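You operate a simulated robot arm through the tools that you are given. There is no shell and no other tool.

You are at the controls of a simulated robot arm. One attempt, no reset.

## Task
Wax the stud in the vice, then free it and lay it in the green cradle.
Fine: the wax stick goes back in its stand.

The check looks at the end state, three seconds after you hand in, the way a careful person would. Anything else that was tipped, shoved, dropped, spilled or broken makes it a failure.

## Robot
A 7-joint arm with a two-finger parallel gripper, fixed in place. Base frame: the origin is at the foot of the arm, x ahead of it, y to its left, z up; the work surface is at about z = 860. Lengths are in mm, angles in degrees, forces in N, time in s.
With the tool pointing down near the work surface it reaches from about 300 to 700 mm from the base axis. Its first joint turns from -66.0 to 66.0 degrees. Payload 1.57 kg.
The TCP is the grasp point between the finger pads, 30 mm short of the fingertips. In the tool frame z runs along the fingers and y along their closing line. Largest opening 110 mm; finger width 24, thickness 12; the body of the gripper, 48 by 112 mm, starts 78 mm behind the TCP.
Orientation is that of the tool frame in the base frame, as a unit quaternion [x, y, z, w]. With the fingers straight down and closing along the base's y, the tool's x points along the base's -x, its y along +y and its z along -z.

## Interface
- The arm moves only by the tool drive_tool. Its argument "rows" is text: rows parted by semicolons, each of 7 numbers parted by spaces: the turn, a rotation vector about the tool's x, y, z in degrees, then the shift along the tool's x, y, z in mm, then the closure, from 0 (fully open) to 1 (shut). In form: ax ay az dx dy dz fingers; .... A call has 1 to 20 rows; each row shifts and turns the commanded pose from where the row before left it, along the tool's axes as they then stand. Rows are played at 5 a second. More than 50 mm and 8.6 degrees between two rows, or a gripper value outside its range, and nothing of the call is played. Where a pose cannot be reached the arm comes as near as it can. A force on the tool above 70 N (or 10 N above the force at the start of the call, whichever is more), or a blocked arm, ends the call early, and 0.2 s more pass. The fingers move at their own pace (about 108 mm/s each) and stop on an object; they squeeze with about 29 N. The grip force told is the motor's: it shows also when the fingers shut on nothing. Time passes only in rows, and 0.2 s behind the last, so rows that do not move let the fingers close. It gives the time, the measured TCP pose, the force on the tool (base axes), the opening and the grip force at its end, in the units of the frame above (readings bear some noise), with the torque about the TCP (base axes, N m) and any sound that the robot's microphone picked up.
- Cameras (640 x 400 px; columns grow to the right, rows downward): "scene" is fixed at [162.2, -384.8, 1416.7]; the picture's right is [0.81, -0.59, 0.00], its down [-0.28, -0.39, -0.88] and it looks along [0.52, 0.71, -0.48] (base axes); focal length 315 px, centre (320, 200). "wrist" rides on the gripper at [70, 16, -141] in the tool frame; the picture's right is [-0.23, 0.97, 0.00], its down [-0.86, -0.20, -0.48] and it looks along [-0.47, -0.11, 0.88] (tool axes); focal length 222 px, centre (320, 200). There is no depth. A picture from a camera that has moved, and an enlarged one, comes with that camera's place and axes in the base frame and with its lens.
- grab_frame(camera): a new picture of that camera. It takes no simulated time.
- zoom(camera, box): a new picture of the part [left, top, right, bottom] of that camera's present view, enlarged. It takes no simulated time.
- hand_in(): hands the job in; it is judged then, once.

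Nothing tells you positions but the pictures and the camera data. Unless the task says otherwise, let go and move clear before handing in.

The tools are called after "Request:" as name(argument=value, ...) on one line, values as JSON. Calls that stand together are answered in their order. drive_tool: Moves the arm, as the interface text tells. Its arguments: {"type":"object","properties":{"rows":{"type":"string"}},"required":["rows"]} The other tools are called the same way: grab_frame (camera) takes a picture; zoom (camera, box) takes an enlarged picture of a part of a camera's view; hand_in () hands the job in.

At the start:

```text
t: 0.0
eef_pos: [447.6, -75.5, 1251.9]
tcp_rot: [0.0, 1.0, 0.0, 0.0]
contact_force: [0.5, 0.8, -0.1]
ft_torque: [0.02, 0.03, 0.0]
gripper_width: 109.9
finger_force: 0.0
```

scene: 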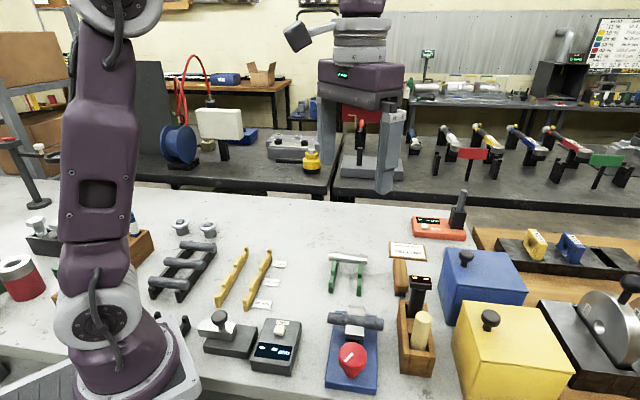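
wrist: 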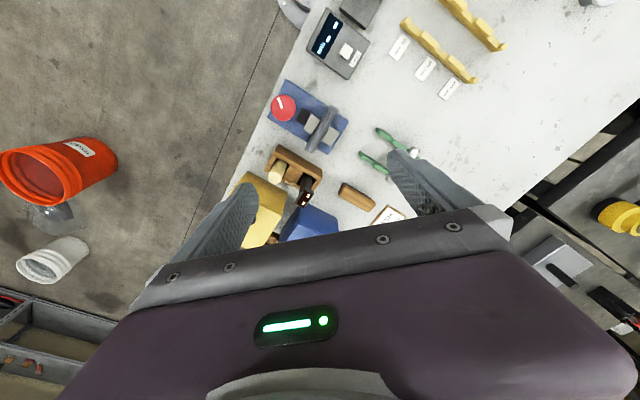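

I see a blue vice with a red knob holding a grey stud, a green cradle beyond it, and a wooden stand with stick-like items to its right. I'll zoom in for detail before moving.

Request:
zoom(camera="scene", box=[300, 230, 460, 400])

Request:
zoom(camera="wrist", box=[240, 60, 440, 240])

Request:
zoom(camera="scene", box=[140, 200, 320, 400])

Request:
zoom(camera="scene", box=[380, 180, 640, 400])

Request:
zoom(camera="scene", box=[580, 10, 640, 80])

```text
2.35 times, centred on (380, 315) of scene
camera zoom: at [162.2, -384.8, 1416.7], right [0.81, -0.59, 0.0], down [-0.28, -0.39, -0.88], along [0.52, 0.71, -0.48], focal length 740 px, centre (179, -71)
```

zoom: 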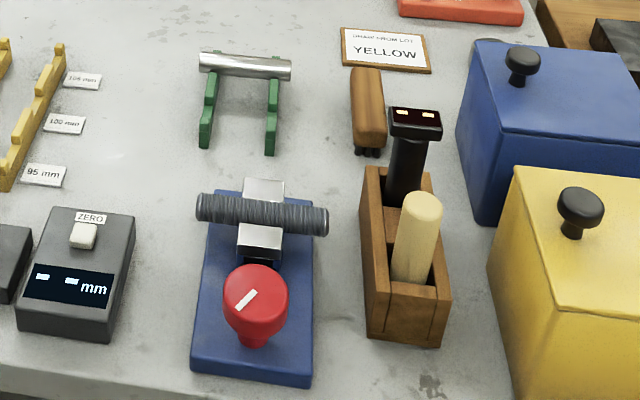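

```text
2.22 times, centred on (340, 150) of wrist
camera zoom: at [378.2, -59.3, 1393.3], right [0.23, 0.97, 0.0], down [0.86, -0.2, 0.48], along [0.47, -0.11, -0.88], focal length 494 px, centre (276, 311)
```

zoom: 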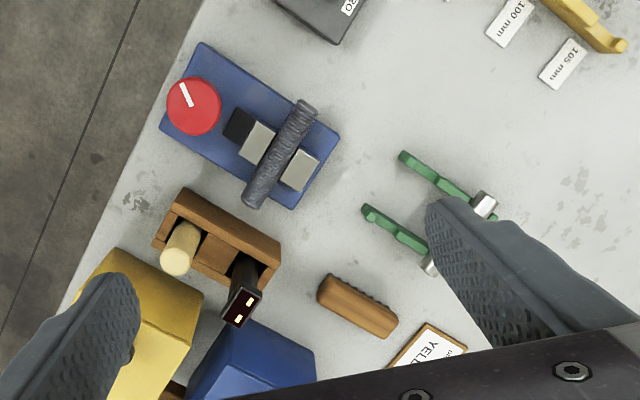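

```text
2.00 times, centred on (230, 300) of scene
camera zoom: at [162.2, -384.8, 1416.7], right [0.81, -0.59, 0.0], down [-0.28, -0.39, -0.88], along [0.52, 0.71, -0.48], focal length 629 px, centre (500, 0)
```

zoom: 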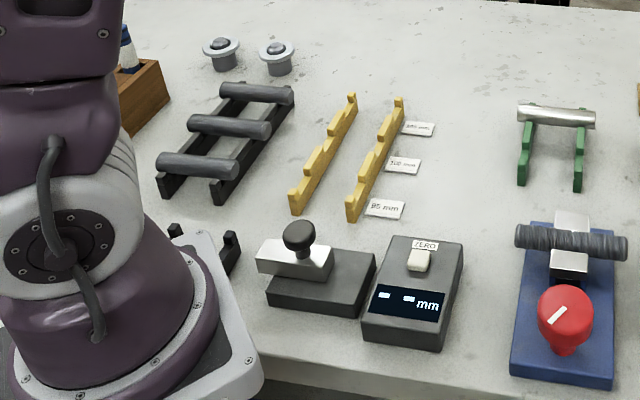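

```text
1.82 times, centred on (510, 290) of scene
camera zoom: at [162.2, -384.8, 1416.7], right [0.81, -0.59, 0.0], down [-0.28, -0.39, -0.88], along [0.52, 0.71, -0.48], focal length 572 px, centre (-26, 36)
```

zoom: 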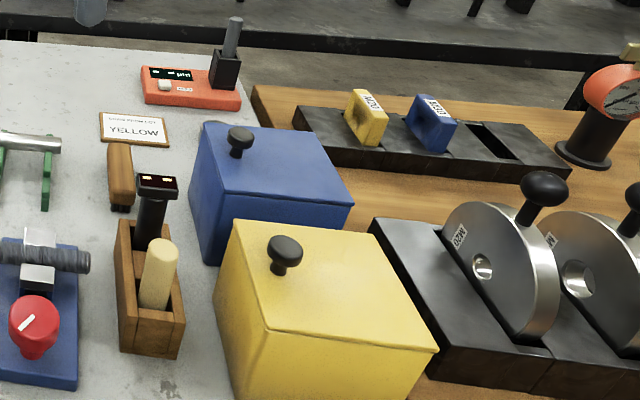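

```text
5.71 times, centred on (610, 45) of scene
camera zoom: at [162.2, -384.8, 1416.7], right [0.81, -0.59, 0.0], down [-0.28, -0.39, -0.88], along [0.52, 0.71, -0.48], focal length 1798 px, centre (-1337, 1086)
```

zoom: 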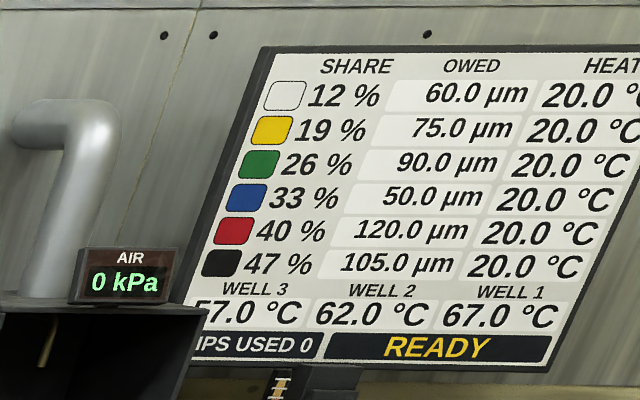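

The vice, its stud, the stand with a pale stick, and the cradle are located roughly: the stud is near (473,-77,907), the stand near (540,-175) and the cradle near (570,60). I'll lower the arm straight down to get a closer wrist view.

Request:
drive_tool(rows="0 0 0 0 0 40 0; 0 0 0 0 0 40 0; 0 0 0 0 0 40 0; 0 0 0 0 0 40 0; 0 0 0 0 0 30 0; 0 0 0 0 0 0 0")

Request:
grab_frame(camera="wrist")

Request:
zoom(camera="wrist", box=[180, 60, 440, 222])

Request:
zoom(camera="scene", box=[316, 290, 396, 396])

Request:
zoom(camera="scene", box=[380, 230, 450, 380])

Request:
zoom(camera="scene", box=[310, 235, 400, 305])

```text
t: 1.4
eef_pos: [448.8, -77.2, 1060.8]
tcp_rot: [0.001, 1.0, 0.0, 0.0]
contact_force: [0.3, 0.5, 0.1]
ft_torque: [-0.01, 0.01, 0.03]
gripper_width: 109.9
finger_force: 0.1
```

```text
taken
camera wrist: at [378.2, -61.2, 1202.9], right [0.23, 0.97, 0.0], down [0.85, -0.2, 0.48], along [0.47, -0.11, -0.88], focal length 222 px, centre (320, 200)
```

wrist: 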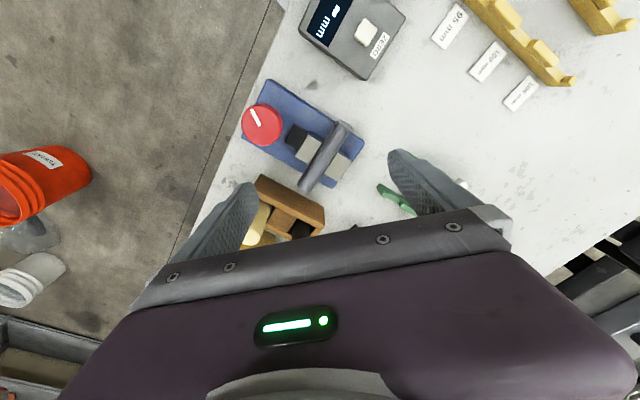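

```text
2.46 times, centred on (310, 141) of wrist
camera zoom: at [378.2, -61.2, 1202.9], right [0.23, 0.97, 0.0], down [0.85, -0.2, 0.48], along [0.47, -0.11, -0.88], focal length 547 px, centre (345, 345)
```

zoom: 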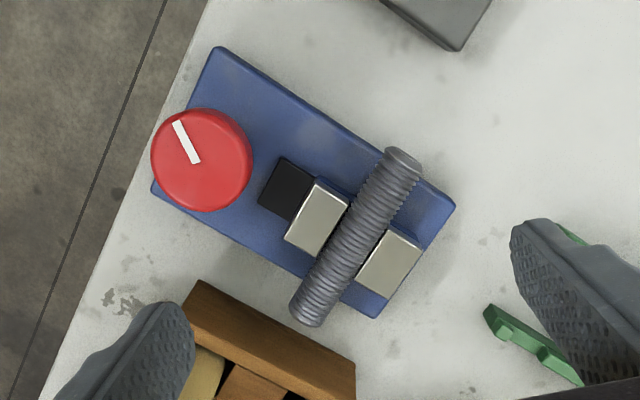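

```text
3.77 times, centred on (356, 343) of scene
camera zoom: at [162.2, -384.8, 1416.7], right [0.81, -0.59, 0.0], down [-0.28, -0.39, -0.88], along [0.52, 0.71, -0.48], focal length 1188 px, centre (184, -340)
```

zoom: 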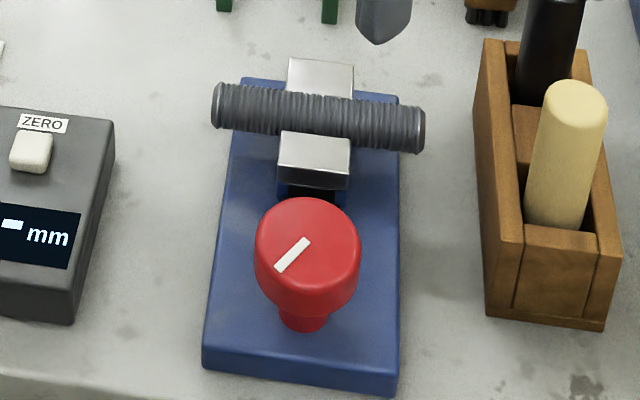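

```text
2.67 times, centred on (415, 305) of scene
camera zoom: at [162.2, -384.8, 1416.7], right [0.81, -0.59, 0.0], down [-0.28, -0.39, -0.88], along [0.52, 0.71, -0.48], focal length 839 px, centre (67, -80)
```

zoom: 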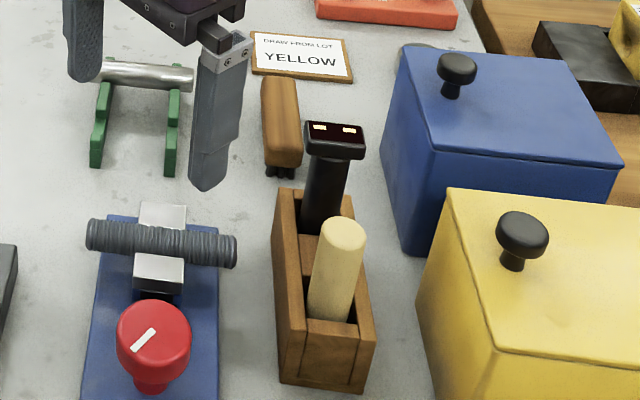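

```text
5.71 times, centred on (355, 270) of scene
camera zoom: at [162.2, -384.8, 1416.7], right [0.81, -0.59, 0.0], down [-0.28, -0.39, -0.88], along [0.52, 0.71, -0.48], focal length 1798 px, centre (120, -200)
```

zoom: 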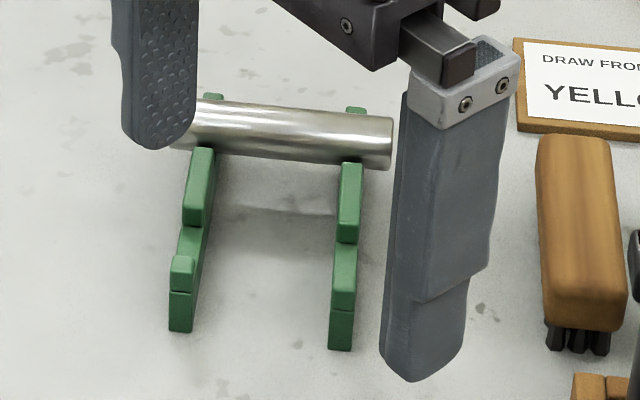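

The vice holds a threaded stud about 100 mm long and 22 mm thick at 45°, axis height about 910. The knob is vertical, near (409,-138,933). Next I'll move the wrist camera over the wooden stand to see the stick.

Request:
drive_tool(rows="0 0 0 -13 -28 -5 0; 0 0 0 -13 -28 -5 0; 0 0 0 -13 -28 -5 0; 0 0 0 -12 -29 -4 0; 0 0 0 0 0 0 0")

Request:
zoom(camera="wrist", box=[220, 60, 420, 220])

Request:
grab_frame(camera="wrist")

Request:
grab_frame(camera="scene")

```text
t: 2.6
eef_pos: [498.3, -188.7, 1083.0]
tcp_rot: [0.0, 1.0, 0.001, 0.0]
contact_force: [0.3, -0.3, 0.3]
ft_torque: [-0.03, 0.0, -0.01]
gripper_width: 109.8
finger_force: 0.0
```

```text
2.50 times, centred on (320, 140) of wrist
camera zoom: at [429.7, -172.0, 1223.9], right [0.23, 0.97, 0.0], down [0.86, -0.2, 0.48], along [0.47, -0.11, -0.88], focal length 555 px, centre (320, 350)
```

zoom: 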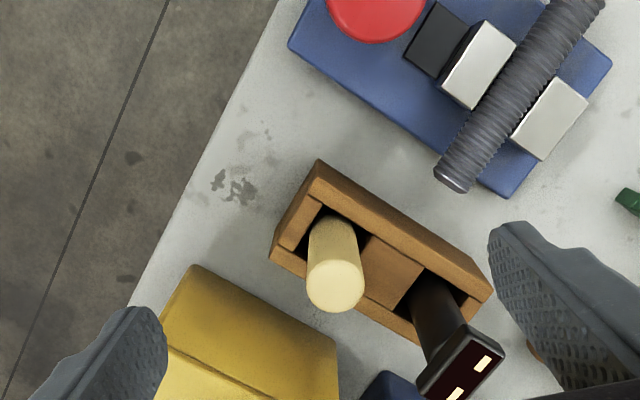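

```text
taken
camera wrist: at [429.7, -172.0, 1223.9], right [0.23, 0.97, 0.0], down [0.86, -0.2, 0.48], along [0.47, -0.11, -0.88], focal length 222 px, centre (320, 200)
```

wrist: 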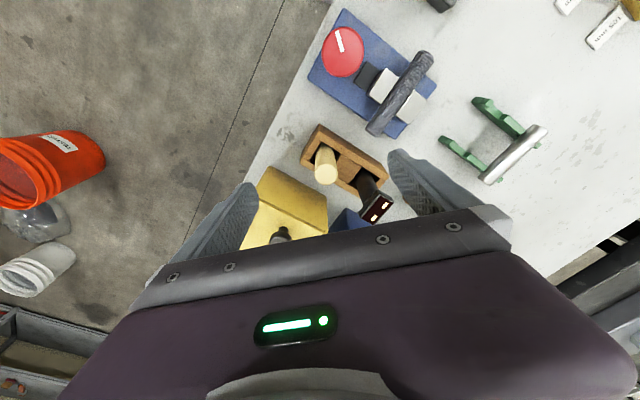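

```text
taken
```

scene: 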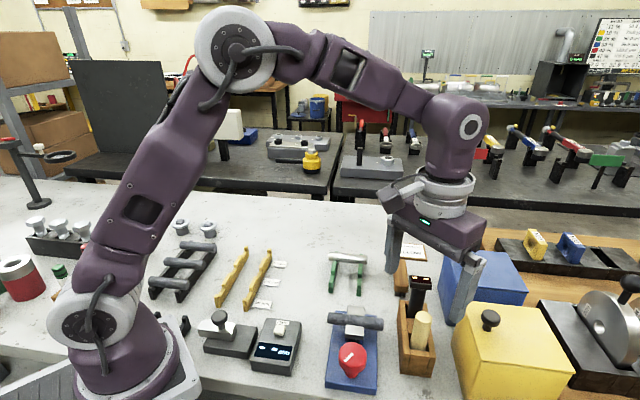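

The stick is the pale cylinder, top near (526,-186,984) and about 27 mm across, standing in the front slot. The black gauge is about 70 mm behind it and the yellow box about 80 mm to its side. I'll turn the tool 45° so it closes across the gap and parallel to the stud, then look again.

Request:
drive_tool(rows="0 0 -7.5 0 0 0 0.2; 0 0 -7.5 0 0 0 0.4; 0 0 -7.5 0 0 0 0.45; 0 0 -7.5 0 0 0 0.45; 0 0 -7.5 0 0 0 0.45; 0 0 -7.5 0 0 0 0.45; 0 0 0 -10 -9 0 0.45; 0 0 0 -11 -9 0 0.45; 0 0 0 0 0 0 0.45")

Request:
grab_frame(camera="wrist")

Request:
zoom(camera="wrist", box=[240, 60, 400, 188])

Request:
zoom(camera="scene", box=[380, 180, 540, 380])

```text
t: 4.6
eef_pos: [525.5, -186.5, 1081.4]
tcp_rot: [-0.383, 0.924, 0.0, 0.0]
contact_force: [-0.4, -0.1, 1.1]
ft_torque: [-0.02, 0.0, 0.0]
gripper_width: 60.3
finger_force: 0.0
```

```text
taken
camera wrist: at [465.7, -224.5, 1222.5], right [-0.53, 0.85, 0.0], down [0.75, 0.46, 0.48], along [0.41, 0.25, -0.88], focal length 222 px, centre (320, 200)
```

wrist: 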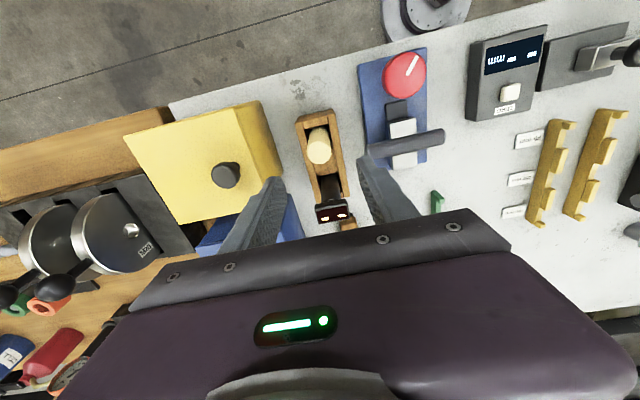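

```text
3.12 times, centred on (320, 124) of wrist
camera zoom: at [465.7, -224.5, 1222.5], right [-0.53, 0.85, 0.0], down [0.75, 0.46, 0.48], along [0.41, 0.25, -0.88], focal length 694 px, centre (320, 438)
```

zoom: 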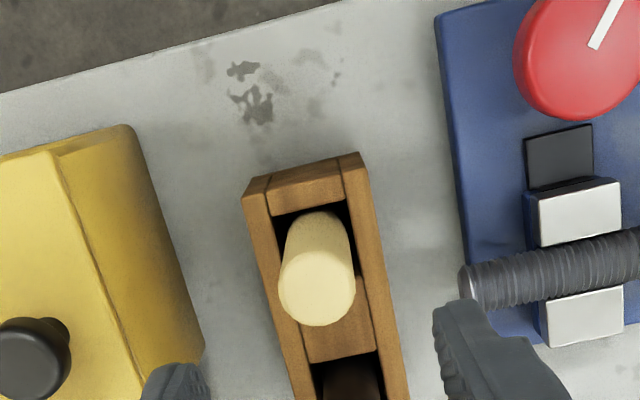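

```text
2.00 times, centred on (460, 280) of scene
camera zoom: at [162.2, -384.8, 1416.7], right [0.81, -0.59, 0.0], down [-0.28, -0.39, -0.88], along [0.52, 0.71, -0.48], focal length 629 px, centre (40, 40)
```

zoom: 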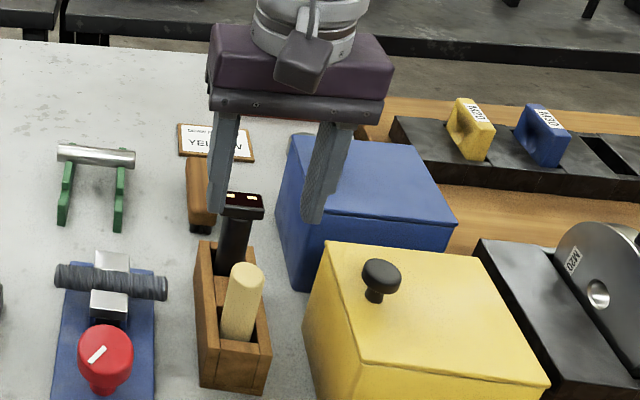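

The stick is centred at about (527,-187), top near 978, directly under the tool. I'll go down to z≈952 and close on it.

Request:
drive_tool(rows="0 0 0 -0.7 -1.4 30 0.45; 0 0 0 0 0 30 0.45; 0 0 0 0 0 30 0.45; 0 0 0 0 0 25 0.45; 0 0 0 0 0 14 0.45; 0 0 0 0 0 0 0.45")

Request:
grab_frame(camera="wrist")

Request:
zoom(camera="scene", box=[350, 220, 490, 390])

```text
t: 6.0
eef_pos: [527.3, -185.9, 952.3]
tcp_rot: [-0.382, 0.924, -0.001, 0.001]
contact_force: [0.3, -0.4, -0.4]
ft_torque: [-0.02, 0.01, 0.02]
gripper_width: 60.5
finger_force: 0.1
```

```text
taken
camera wrist: at [466.9, -223.5, 1092.7], right [-0.53, 0.85, 0.0], down [0.75, 0.46, 0.48], along [0.41, 0.25, -0.88], focal length 222 px, centre (320, 200)
```

wrist: 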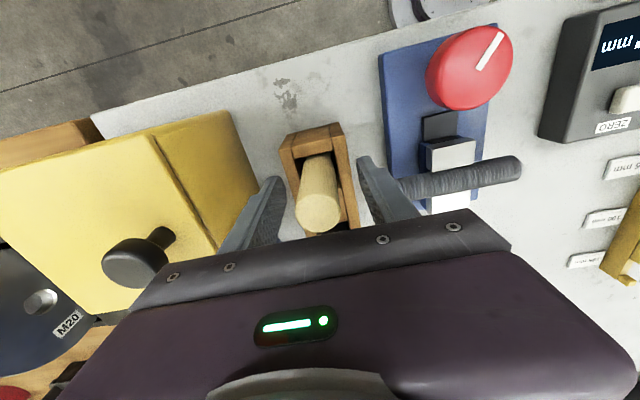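

```text
2.35 times, centred on (420, 305) of scene
camera zoom: at [162.2, -384.8, 1416.7], right [0.81, -0.59, 0.0], down [-0.28, -0.39, -0.88], along [0.52, 0.71, -0.48], focal length 740 px, centre (85, -47)
```

zoom: 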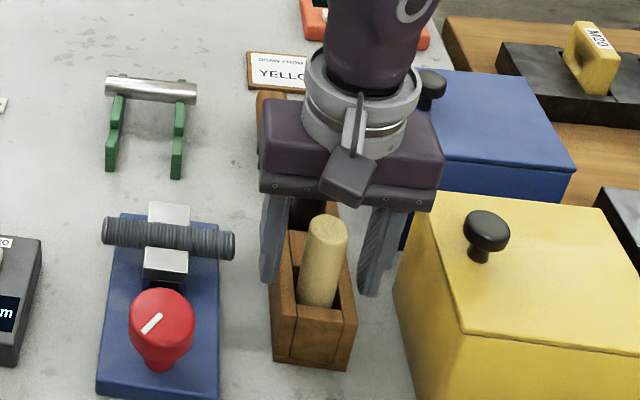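

The stick stands centred between the fingers. I'll close the grip now.

Request:
drive_tool(rows="0 0 0 0 0 0 0.7; 0 0 0 0 0 0 0.85; 0 0 0 0 0 0 1; 0 0 0 0 0 0 1; 0 0 0 0 0 0 1")

Request:
grab_frame(camera="wrist")

```text
t: 7.2
eef_pos: [528.4, -185.2, 952.2]
tcp_rot: [-0.383, 0.924, 0.0, 0.0]
contact_force: [0.1, -1.2, -0.2]
ft_torque: [-0.07, -0.02, -0.02]
gripper_width: 26.7
finger_force: 29.0
```

```text
taken
camera wrist: at [466.9, -223.5, 1093.0], right [-0.53, 0.85, 0.0], down [0.75, 0.46, 0.48], along [0.41, 0.25, -0.88], focal length 222 px, centre (320, 200)
```

wrist: 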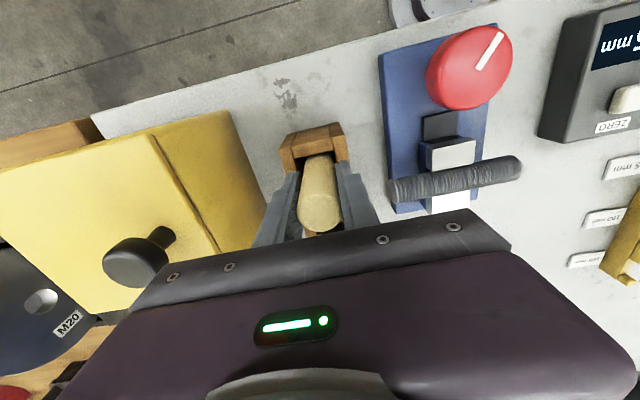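

I have the stick, 26.7 mm wide. I'll lift it straight up and look at its lower end.

Request:
drive_tool(rows="0 0 0 0 0 -10 1; 0 0 0 0 0 -20 1; 0 0 0 0 0 -25 1; 0 0 0 0 0 -25 1; 0 0 0 0 0 -20 1; 0 0 0 0 0 0 1")

Request:
zoom(camera="scene", box=[310, 210, 490, 390])

Request:
grab_frame(camera="wrist")

```text
t: 8.6
eef_pos: [527.4, -187.8, 1056.1]
tcp_rot: [-0.383, 0.924, 0.0, 0.0]
contact_force: [0.2, -0.3, -1.0]
ft_torque: [-0.01, 0.0, -0.01]
gripper_width: 26.9
finger_force: 28.6
```

```text
2.22 times, centred on (400, 300) of scene
camera zoom: at [162.2, -384.8, 1416.7], right [0.81, -0.59, 0.0], down [-0.28, -0.39, -0.88], along [0.52, 0.71, -0.48], focal length 699 px, centre (142, -22)
```

zoom: 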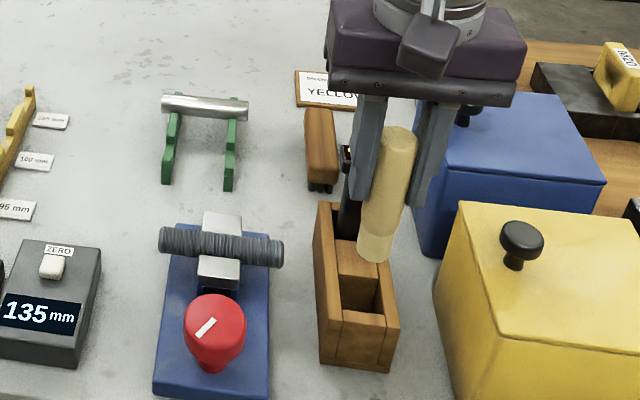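

```text
taken
camera wrist: at [467.1, -225.8, 1195.7], right [-0.53, 0.85, 0.0], down [0.75, 0.46, 0.48], along [0.41, 0.25, -0.88], focal length 222 px, centre (320, 200)
```

wrist: 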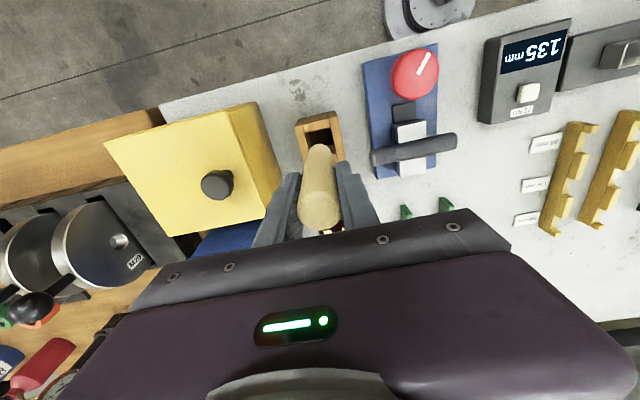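

The stick's lighter waxing end hangs about 80 mm below the TCP. Before touching the stud I'll refine its position with zooms.

Request:
zoom(camera="wrist", box=[350, 30, 480, 190])

Request:
zoom(camera="scene", box=[345, 295, 395, 345])

```text
2.50 times, centred on (415, 110) of wrist
camera zoom: at [467.1, -225.8, 1195.7], right [-0.53, 0.85, 0.0], down [0.75, 0.46, 0.48], along [0.41, 0.25, -0.88], focal length 555 px, centre (82, 425)
```

zoom: 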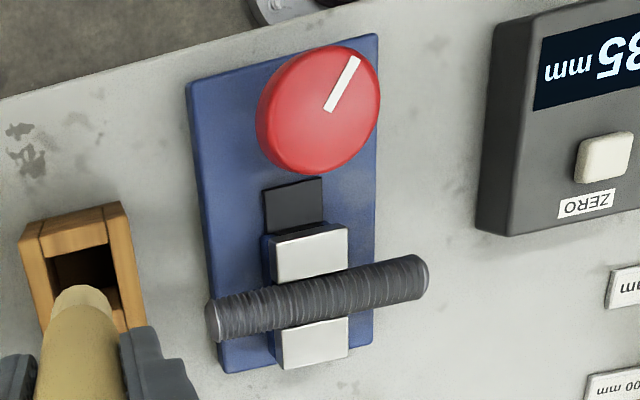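

```text
8.00 times, centred on (370, 320) of scene
camera zoom: at [162.2, -384.8, 1416.7], right [0.81, -0.59, 0.0], down [-0.28, -0.39, -0.88], along [0.52, 0.71, -0.48], focal length 2518 px, centre (-80, -760)
```

zoom: 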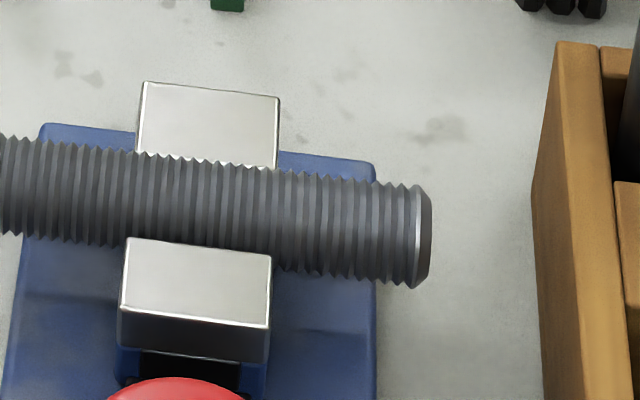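

The stud's axis is at 45° through (471,-79), and the jaw tops sit well below its top line. I'll carry the stick over the stud's right-hand end and lower it to just above contact.

Request:
drive_tool(rows="0 0 0 -9 18 0 1; 0 0 0 -9 18 0 1; 0 0 0 -9 18 0 1; 0 0 0 -10 17 0 1; 0 0 0 0 0 20 1; 0 0 0 0 0 22 1; 0 0 0 0 0 0 1")

Request:
zoom(camera="scene", box=[320, 250, 440, 390])

Request:
grab_frame(camera="wrist")

```text
t: 10.2
eef_pos: [503.6, -111.1, 1011.9]
tcp_rot: [-0.383, 0.924, 0.0, 0.001]
contact_force: [0.5, 0.3, 0.2]
ft_torque: [-0.01, -0.01, 0.0]
gripper_width: 26.8
finger_force: 29.1
```

```text
2.86 times, centred on (380, 320) of scene
camera zoom: at [162.2, -384.8, 1416.7], right [0.81, -0.59, 0.0], down [-0.28, -0.39, -0.88], along [0.52, 0.71, -0.48], focal length 899 px, centre (149, -143)
```

zoom: 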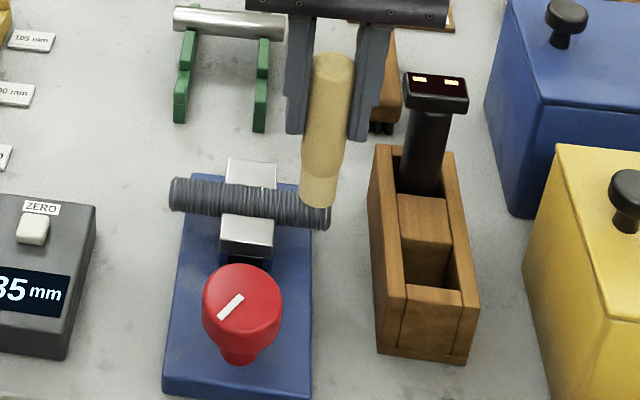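

```text
taken
camera wrist: at [443.5, -148.3, 1152.5], right [-0.53, 0.85, 0.0], down [0.75, 0.46, 0.48], along [0.41, 0.25, -0.88], focal length 222 px, centre (320, 200)
```

wrist: 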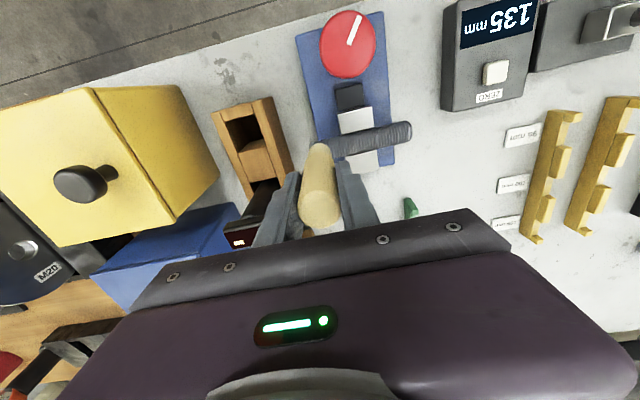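

The stick is above the stud's right end, about 10 mm up. I'll lower it in small steps while watching the force.

Request:
drive_tool(rows="0 0 0 0 0 2 1; 0 0 0 0 0 2 1; 0 0 0 0 0 1 1; 0 0 0 0 0 0 1")

Request:
zoom(camera="scene", box=[340, 280, 410, 350])

```text
t: 11.2
eef_pos: [503.4, -110.1, 1006.2]
tcp_rot: [-0.383, 0.924, 0.0, 0.0]
contact_force: [0.3, 0.7, 2.9]
ft_torque: [0.15, 0.16, 0.03]
gripper_width: 26.8
finger_force: 28.7
```

```text
5.71 times, centred on (375, 315) of scene
camera zoom: at [162.2, -384.8, 1416.7], right [0.81, -0.59, 0.0], down [-0.28, -0.39, -0.88], along [0.52, 0.71, -0.48], focal length 1798 px, centre (6, -457)
```

zoom: 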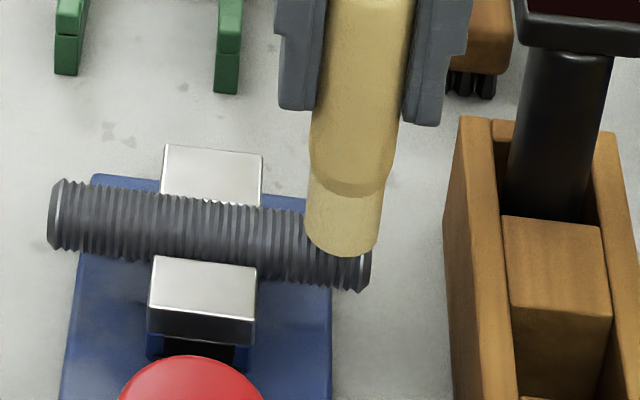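

I have light contact at about 3 N. I'll make the first stroke along the stud toward its far end at this pressure.

Request:
drive_tool(rows="0 0 0 0 5 0 1; 0 0 0 0 5 0 1; 0 0 0 0 5 0 1; 0 0 0 0 5 0 1; 0 0 0 0 5 0 1; 0 0 0 0 5 0 1")

Request:
zoom(camera="scene", box=[330, 280, 400, 350])

```text
t: 12.6
eef_pos: [482.5, -89.8, 1005.8]
tcp_rot: [-0.383, 0.924, 0.001, 0.0]
contact_force: [0.4, -0.1, -0.2]
ft_torque: [-0.05, -0.06, 0.03]
gripper_width: 26.7
finger_force: 29.0
```

```text
5.71 times, centred on (365, 315) of scene
camera zoom: at [162.2, -384.8, 1416.7], right [0.81, -0.59, 0.0], down [-0.28, -0.39, -0.88], along [0.52, 0.71, -0.48], focal length 1798 px, centre (63, -457)
```

zoom: 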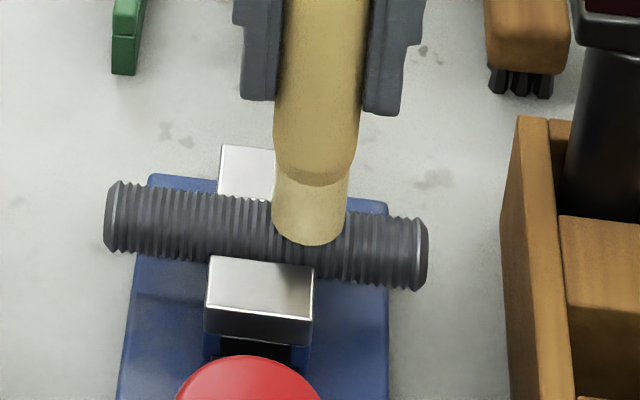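

No wax is showing and the force has gone to about zero, so I need more pressure. I'll press down a millimetre at a time.

Request:
drive_tool(rows="0 0 0 0 0 1 1; 0 0 0 0 0 0 1")

Request:
drive_tool(rows="0 0 0 0 0 1 1; 0 0 0 0 0 0 1")

```text
t: 13.2
eef_pos: [482.6, -89.5, 1005.1]
tcp_rot: [-0.383, 0.924, -0.001, 0.0]
contact_force: [-4.0, 2.9, 22.3]
ft_torque: [0.45, 0.55, 0.05]
gripper_width: 26.6
finger_force: 28.7
```

```text
t: 13.8
eef_pos: [482.6, -88.0, 1004.0]
tcp_rot: [-0.383, 0.924, -0.001, 0.001]
contact_force: [-1.8, 2.7, 26.6]
ft_torque: [0.32, 0.34, 0.04]
gripper_width: 27.3
finger_force: 29.3
```

That is stiff contact at 22–27 N. I'll back off 1.5 mm to a moderate push and look for a mark.

Request:
drive_tool(rows="0 0 0 0 0 -1.2 1; 0 0 0 0 0 0 1")

Request:
zoom(camera="scene", box=[330, 280, 400, 350])

```text
t: 14.4
eef_pos: [481.2, -88.6, 1003.6]
tcp_rot: [-0.383, 0.924, 0.001, -0.001]
contact_force: [0.0, 0.0, -0.5]
ft_torque: [0.0, -0.01, -0.02]
gripper_width: 26.7
finger_force: 29.5
```

```text
5.71 times, centred on (365, 315) of scene
camera zoom: at [162.2, -384.8, 1416.7], right [0.81, -0.59, 0.0], down [-0.28, -0.39, -0.88], along [0.52, 0.71, -0.48], focal length 1798 px, centre (63, -457)
```

zoom: 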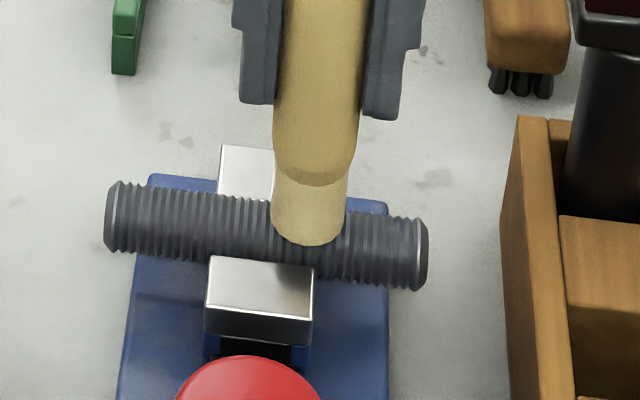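

The stick slid about a millimetre in the grip and is now just clear of the stud. I'll press 0.7 mm and stroke toward the far end, watching the force.

Request:
drive_tool(rows="0 0 0 0 0 0.7 1; 0 0 0 0 4 0 1; 0 0 0 0 4 0 1; 0 0 0 0 4 0 1; 0 0 0 0 4 0 1")

Request:
drive_tool(rows="0 0 0 0 4 0 1; 0 0 0 0 4 0 1; 0 0 0 0 4 0 1; 0 0 0 0 4 0 1; 0 0 0 0 4 0 1")

Request:
zoom(camera="scene", box=[330, 280, 400, 350])

```text
t: 15.6
eef_pos: [470.5, -79.2, 1003.7]
tcp_rot: [-0.382, 0.924, 0.0, 0.0]
contact_force: [0.4, -0.5, -0.2]
ft_torque: [0.03, 0.02, 0.0]
gripper_width: 27.0
finger_force: 28.6
```

```text
t: 16.8
eef_pos: [456.7, -64.1, 1003.6]
tcp_rot: [-0.383, 0.924, 0.0, 0.001]
contact_force: [0.3, -0.5, 0.2]
ft_torque: [0.02, -0.04, 0.03]
gripper_width: 26.7
finger_force: 29.4
```

```text
5.71 times, centred on (365, 315) of scene
camera zoom: at [162.2, -384.8, 1416.7], right [0.81, -0.59, 0.0], down [-0.28, -0.39, -0.88], along [0.52, 0.71, -0.48], focal length 1798 px, centre (63, -457)
```

zoom: 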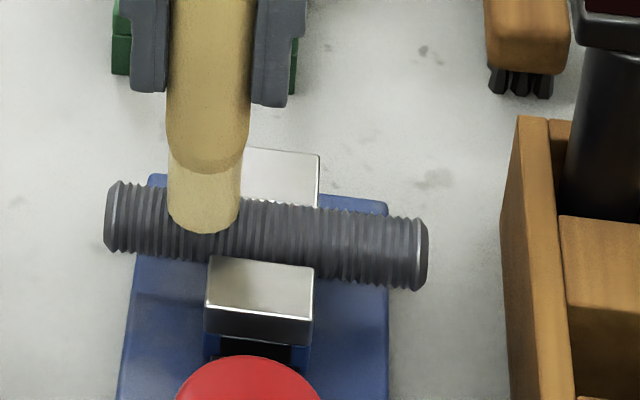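

Still no force, so I'll add pressure in 0.5 mm steps.

Request:
drive_tool(rows="0 0 0 0 0 0.5 1; 0 0 0 0 0 0 1")

Request:
drive_tool(rows="0 0 0 0 2 0 1; 0 0 0 0 0 0 1")

```text
t: 17.4
eef_pos: [456.6, -64.0, 1003.4]
tcp_rot: [-0.383, 0.924, 0.001, 0.0]
contact_force: [0.3, 0.0, 1.3]
ft_torque: [-0.1, -0.1, -0.02]
gripper_width: 26.9
finger_force: 29.4
```

```text
t: 18.0
eef_pos: [455.8, -63.2, 1003.1]
tcp_rot: [-0.383, 0.924, 0.0, 0.0]
contact_force: [0.0, 0.6, 0.2]
ft_torque: [0.0, 0.01, 0.02]
gripper_width: 26.5
finger_force: 29.0
```

The stick is just touching now. I'll press another 0.4 mm and stroke out to the left end.

Request:
drive_tool(rows="0 0 0 0 0 0.4 1; 0 0 0 0 0 0 1")

Request:
drive_tool(rows="0 0 0 0 3 0 1; 0 0 0 0 3 0 1; 0 0 0 0 3 0 1; 0 0 0 0 3 0 1; 0 0 0 0 3 0 1; 0 0 0 0 3 0 1")

Request:
zoom(camera="scene", box=[330, 280, 400, 350])

```text
t: 18.6
eef_pos: [454.9, -63.7, 1002.9]
tcp_rot: [-0.383, 0.924, -0.001, 0.0]
contact_force: [-0.5, -0.3, 0.0]
ft_torque: [0.01, 0.01, 0.01]
gripper_width: 26.5
finger_force: 28.6
```

```text
t: 20.0
eef_pos: [443.5, -49.7, 1003.5]
tcp_rot: [-0.383, 0.924, 0.0, 0.0]
contact_force: [0.6, -0.8, -0.3]
ft_torque: [-0.03, -0.01, 0.0]
gripper_width: 26.6
finger_force: 28.8
```

```text
5.71 times, centred on (365, 315) of scene
camera zoom: at [162.2, -384.8, 1416.7], right [0.81, -0.59, 0.0], down [-0.28, -0.39, -0.88], along [0.52, 0.71, -0.48], focal length 1798 px, centre (63, -457)
```

zoom: 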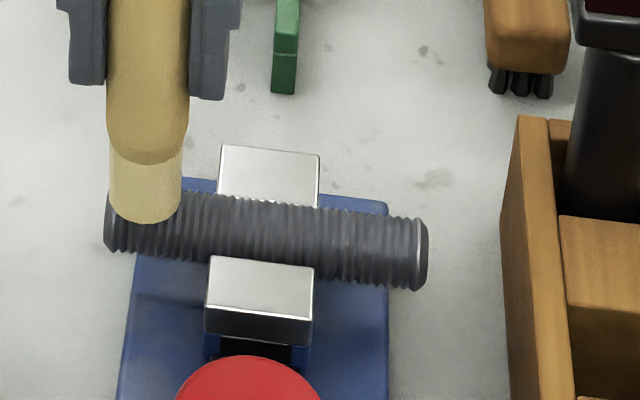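

Request:
zoom(camera="scene", box=[338, 305, 388, 335])

Request:
drive_tool(rows="0 0 0 0 0 0.5 1; 0 0 0 0 0 0 1")

Request:
drive_tool(rows="0 0 0 0 0 0.5 1; 0 0 0 0 0 0 1")

```text
12.80 times, centred on (363, 320) of scene
camera zoom: at [162.2, -384.8, 1416.7], right [0.81, -0.59, 0.0], down [-0.28, -0.39, -0.88], along [0.52, 0.71, -0.48], focal length 4028 px, centre (-230, -1336)
```

zoom: 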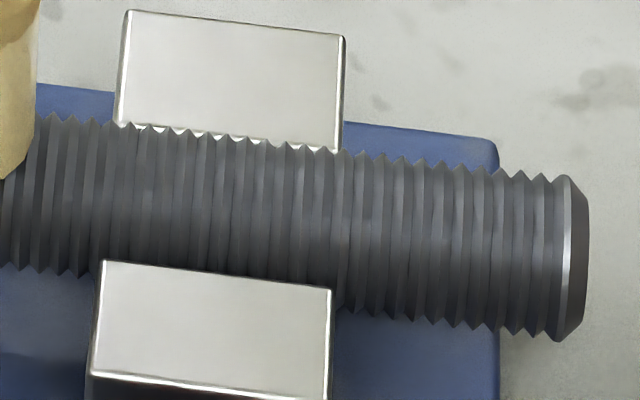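

```text
t: 20.6
eef_pos: [442.9, -50.1, 1001.8]
tcp_rot: [-0.382, 0.924, 0.0, 0.0]
contact_force: [-0.2, 0.9, 2.9]
ft_torque: [0.11, 0.05, 0.02]
gripper_width: 27.0
finger_force: 28.5
```

```text
t: 21.2
eef_pos: [442.7, -50.2, 1001.2]
tcp_rot: [-0.382, 0.924, 0.001, 0.001]
contact_force: [0.8, -0.9, 2.8]
ft_torque: [-0.12, -0.14, 0.01]
gripper_width: 26.5
finger_force: 29.0
```

Request:
drive_tool(rows="0 0 0 0 0 0.4 1; 0 0 0 0 0 0 1")

Request:
drive_tool(rows="0 0 0 0 -3 0 1; 0 0 0 0 -3 0 1; 0 0 0 0 -3 0 1")

Request:
drive_tool(rows="0 0 0 0 -3 0 1; 0 0 0 0 -3 0 1; 0 0 0 0 -3 0 1; 0 0 0 0 -3 0 1; 0 0 0 0 -3 0 1")

Request:
zoom(camera="scene", box=[330, 280, 400, 350])

```text
t: 21.8
eef_pos: [442.0, -50.6, 1001.9]
tcp_rot: [-0.383, 0.924, 0.0, 0.0]
contact_force: [-0.3, -0.2, 1.1]
ft_torque: [0.12, 0.06, -0.02]
gripper_width: 26.4
finger_force: 29.2
```

```text
t: 22.6
eef_pos: [449.3, -57.6, 1001.0]
tcp_rot: [-0.383, 0.924, 0.0, -0.001]
contact_force: [0.1, 0.6, -0.2]
ft_torque: [-0.01, -0.01, 0.01]
gripper_width: 26.7
finger_force: 29.0
```

```text
t: 23.8
eef_pos: [459.8, -67.3, 1001.9]
tcp_rot: [-0.383, 0.924, -0.001, 0.0]
contact_force: [0.2, -0.6, 0.4]
ft_torque: [-0.01, 0.0, -0.01]
gripper_width: 26.7
finger_force: 29.0
```

```text
5.71 times, centred on (365, 315) of scene
camera zoom: at [162.2, -384.8, 1416.7], right [0.81, -0.59, 0.0], down [-0.28, -0.39, -0.88], along [0.52, 0.71, -0.48], focal length 1798 px, centre (63, -457)
```

zoom: 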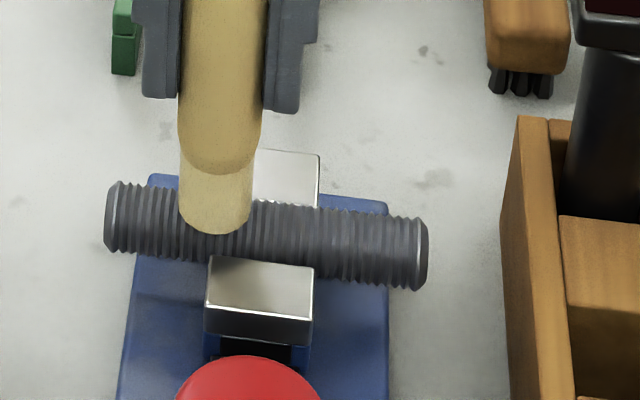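

The wax isn't marking because the stick is creeping up in the grip, so the push fades. I'll test a firmer press here and see how well it holds.

Request:
drive_tool(rows="0 0 0 0 0 1 1")

Request:
drive_tool(rows="0 0 0 0 -1 0 1")

Request:
drive_tool(rows="0 0 0 0 -3 0 1")

Request:
zoom(camera="scene", box=[330, 280, 400, 350])

```text
t: 24.2
eef_pos: [459.9, -67.3, 1000.6]
tcp_rot: [-0.382, 0.924, 0.001, 0.001]
contact_force: [-2.2, 0.4, 16.3]
ft_torque: [-0.26, -0.07, -0.01]
gripper_width: 27.0
finger_force: 29.1
```

```text
t: 24.6
eef_pos: [460.0, -67.5, 1002.3]
tcp_rot: [-0.382, 0.924, 0.0, 0.0]
contact_force: [-4.6, 4.0, 18.9]
ft_torque: [0.45, 0.46, -0.03]
gripper_width: 26.7
finger_force: 29.1
```

```text
t: 25.0
eef_pos: [462.9, -70.1, 1001.1]
tcp_rot: [-0.382, 0.924, 0.0, 0.001]
contact_force: [-3.8, 4.0, 14.5]
ft_torque: [0.38, 0.44, -0.02]
gripper_width: 26.6
finger_force: 29.2
```

```text
5.71 times, centred on (365, 315) of scene
camera zoom: at [161.9, -384.6, 1416.8], right [0.81, -0.59, 0.0], down [-0.28, -0.39, -0.88], along [0.52, 0.71, -0.48], focal length 1798 px, centre (63, -457)
```

zoom: 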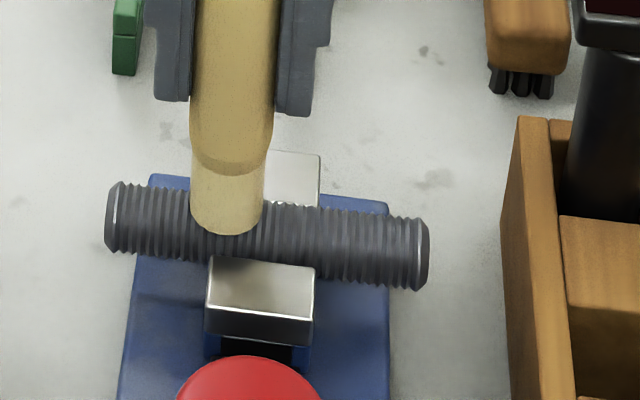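

Now the contact holds at 15 N with real rubbing drag. I'll continue the stroke toward the right end in short stages.

Request:
drive_tool(rows="0 0 0 0 -4 0 1; 0 0 0 0 -4 0 1; 0 0 0 0 -4 0 1")

Request:
drive_tool(rows="0 0 0 0 -4 0 1; 0 0 0 0 -4 0 1; 0 0 0 0 -4 0 1")

Request:
zoom(camera="scene", box=[330, 280, 400, 350])

```text
t: 25.8
eef_pos: [471.7, -78.4, 999.8]
tcp_rot: [-0.383, 0.924, 0.0, 0.0]
contact_force: [0.6, -0.4, -0.9]
ft_torque: [-0.01, 0.01, -0.02]
gripper_width: 26.5
finger_force: 29.0
```

```text
t: 26.6
eef_pos: [478.6, -86.6, 1001.0]
tcp_rot: [-0.383, 0.924, 0.0, 0.0]
contact_force: [-0.5, 0.2, 1.2]
ft_torque: [0.03, 0.03, 0.02]
gripper_width: 27.0
finger_force: 28.8
```

```text
5.71 times, centred on (365, 315) of scene
camera zoom: at [162.2, -384.8, 1416.7], right [0.81, -0.59, 0.0], down [-0.28, -0.39, -0.88], along [0.52, 0.71, -0.48], focal length 1798 px, centre (63, -457)
```

zoom: 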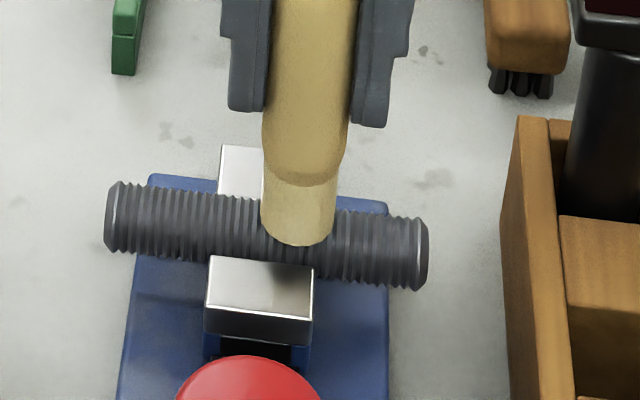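

The pressure faded again during the stroke. I'll inspect the stud closely for wax and check the black instrument's display.

Request:
zoom(camera="scene", box=[340, 300, 400, 338])

Request:
zoom(camera="scene", box=[400, 265, 440, 290])

Request:
zoom(camera="wrist", box=[270, 70, 430, 200])

```text
10.53 times, centred on (370, 319) of scene
camera zoom: at [162.2, -384.8, 1416.7], right [0.81, -0.59, 0.0], down [-0.28, -0.39, -0.88], along [0.52, 0.71, -0.48], focal length 3313 px, centre (-206, -1053)
```

zoom: 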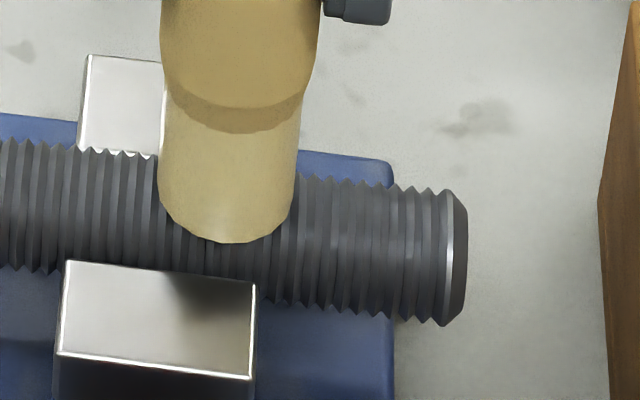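

```text
16.00 times, centred on (420, 278) of scene
camera zoom: at [162.2, -384.8, 1416.7], right [0.81, -0.59, 0.0], down [-0.28, -0.39, -0.88], along [0.52, 0.71, -0.48], focal length 5036 px, centre (-1280, -1040)
```

zoom: 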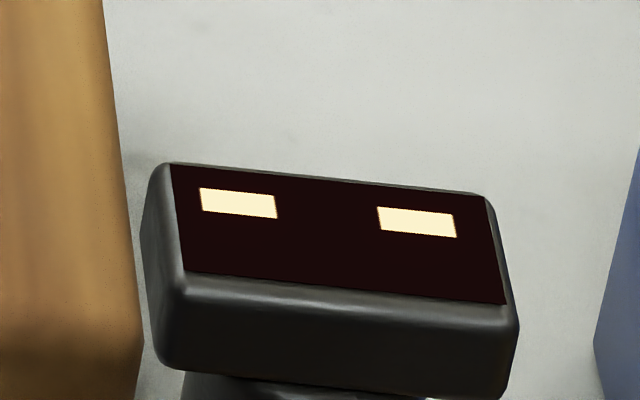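

```text
3.08 times, centred on (350, 135) of wrist
camera zoom: at [418.9, -124.9, 1141.7], right [-0.53, 0.85, 0.0], down [0.75, 0.46, 0.48], along [0.41, 0.25, -0.88], focal length 684 px, centre (228, 400)
```

zoom: 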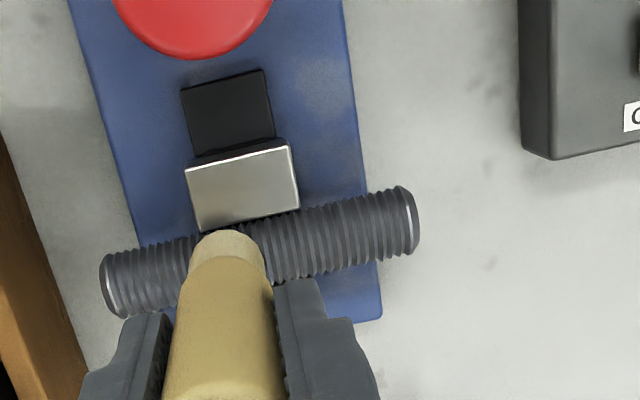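

There's no wax visible yet. I'll press to about 15 N and stroke while feeding down slightly each row to make up for the creep.

Request:
drive_tool(rows="0 0 0 0 0 0.8 1; 0 0 0 0 -2 0.2 1; 0 0 0 0 -2 0.2 1; 0 0 0 0 -2 0.2 1")

Request:
drive_tool(rows="0 0 0 0 -2 0.2 1; 0 0 0 0 -2 0.2 1; 0 0 0 0 -2 0.2 1")

Request:
drive_tool(rows="0 0 0 0 -2 0.2 1; 0 0 0 0 -2 0.2 1; 0 0 0 0 -2 0.2 1")

Request:
zoom(camera="scene", box=[340, 300, 400, 338])

```text
t: 27.6
eef_pos: [482.0, -90.6, 1000.5]
tcp_rot: [-0.382, 0.924, 0.001, 0.001]
contact_force: [-5.1, 8.4, 25.6]
ft_torque: [0.79, 0.59, -0.01]
gripper_width: 26.9
finger_force: 29.0
```

```text
t: 28.4
eef_pos: [488.2, -95.4, 999.8]
tcp_rot: [-0.383, 0.924, 0.001, 0.0]
contact_force: [-8.7, 8.7, 30.5]
ft_torque: [0.87, 0.89, 0.0]
gripper_width: 27.1
finger_force: 28.7
```

```text
t: 29.2
eef_pos: [491.0, -100.6, 997.7]
tcp_rot: [-0.382, 0.924, -0.001, 0.001]
contact_force: [-0.7, -1.5, 18.5]
ft_torque: [-0.27, -0.08, 0.03]
gripper_width: 26.6
finger_force: 29.2
```

```text
10.53 times, centred on (370, 319) of scene
camera zoom: at [161.9, -384.7, 1416.7], right [0.81, -0.59, 0.0], down [-0.28, -0.39, -0.88], along [0.52, 0.71, -0.48], focal length 3313 px, centre (-206, -1053)
```

zoom: 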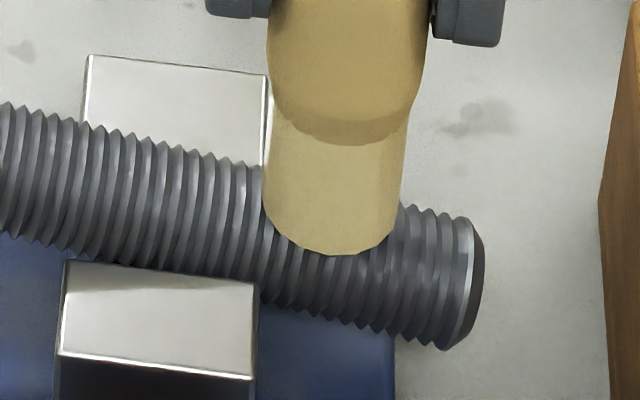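

My press of 25–30 N was too much and the stud has pivoted in the jaws. I'll lift off right away and look.

Request:
drive_tool(rows="0 0 0 0 0 -5 1; 0 0 0 0 0 -15 1; 0 0 0 0 0 -20 1; 0 0 0 0 0 0 1")

Request:
zoom(camera="scene", box=[330, 290, 400, 340])

Request:
zoom(camera="wrist", box=[270, 10, 450, 190])

Request:
grab_frame(camera="scene")

```text
t: 30.2
eef_pos: [491.4, -99.9, 1039.2]
tcp_rot: [-0.382, 0.924, 0.001, 0.0]
contact_force: [-0.1, 0.0, -1.2]
ft_torque: [-0.03, -0.02, 0.01]
gripper_width: 26.6
finger_force: 29.3
```

```text
8.00 times, centred on (365, 315) of scene
camera zoom: at [162.2, -384.8, 1416.7], right [0.81, -0.59, 0.0], down [-0.28, -0.39, -0.88], along [0.52, 0.71, -0.48], focal length 2518 px, centre (-40, -720)
```

zoom: 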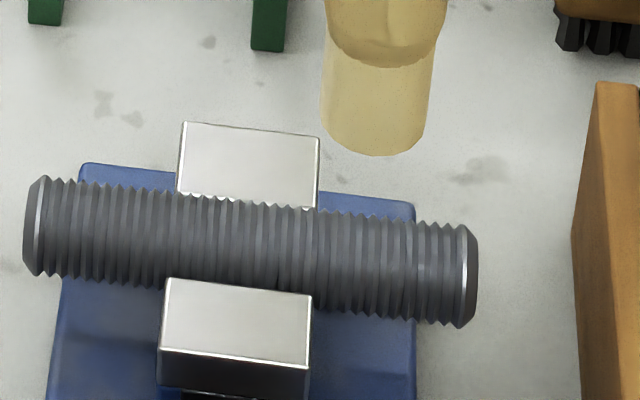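

```text
2.22 times, centred on (360, 100) of wrist
camera zoom: at [431.3, -136.9, 1179.0], right [-0.53, 0.85, 0.0], down [0.75, 0.46, 0.48], along [0.41, 0.25, -0.88], focal length 494 px, centre (231, 422)
```

zoom: 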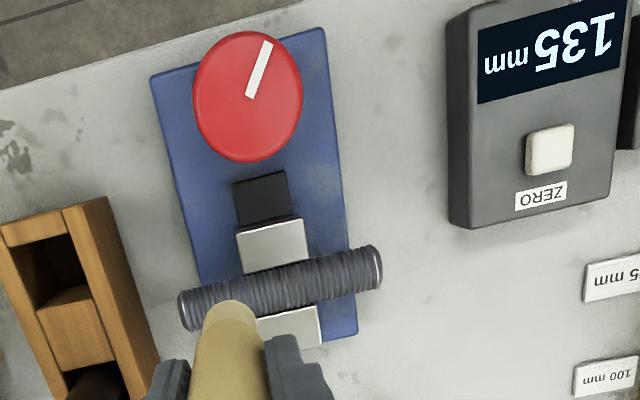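

```text
taken
```

scene: 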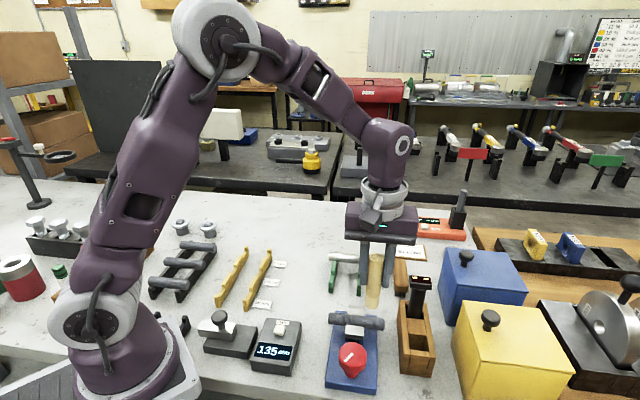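

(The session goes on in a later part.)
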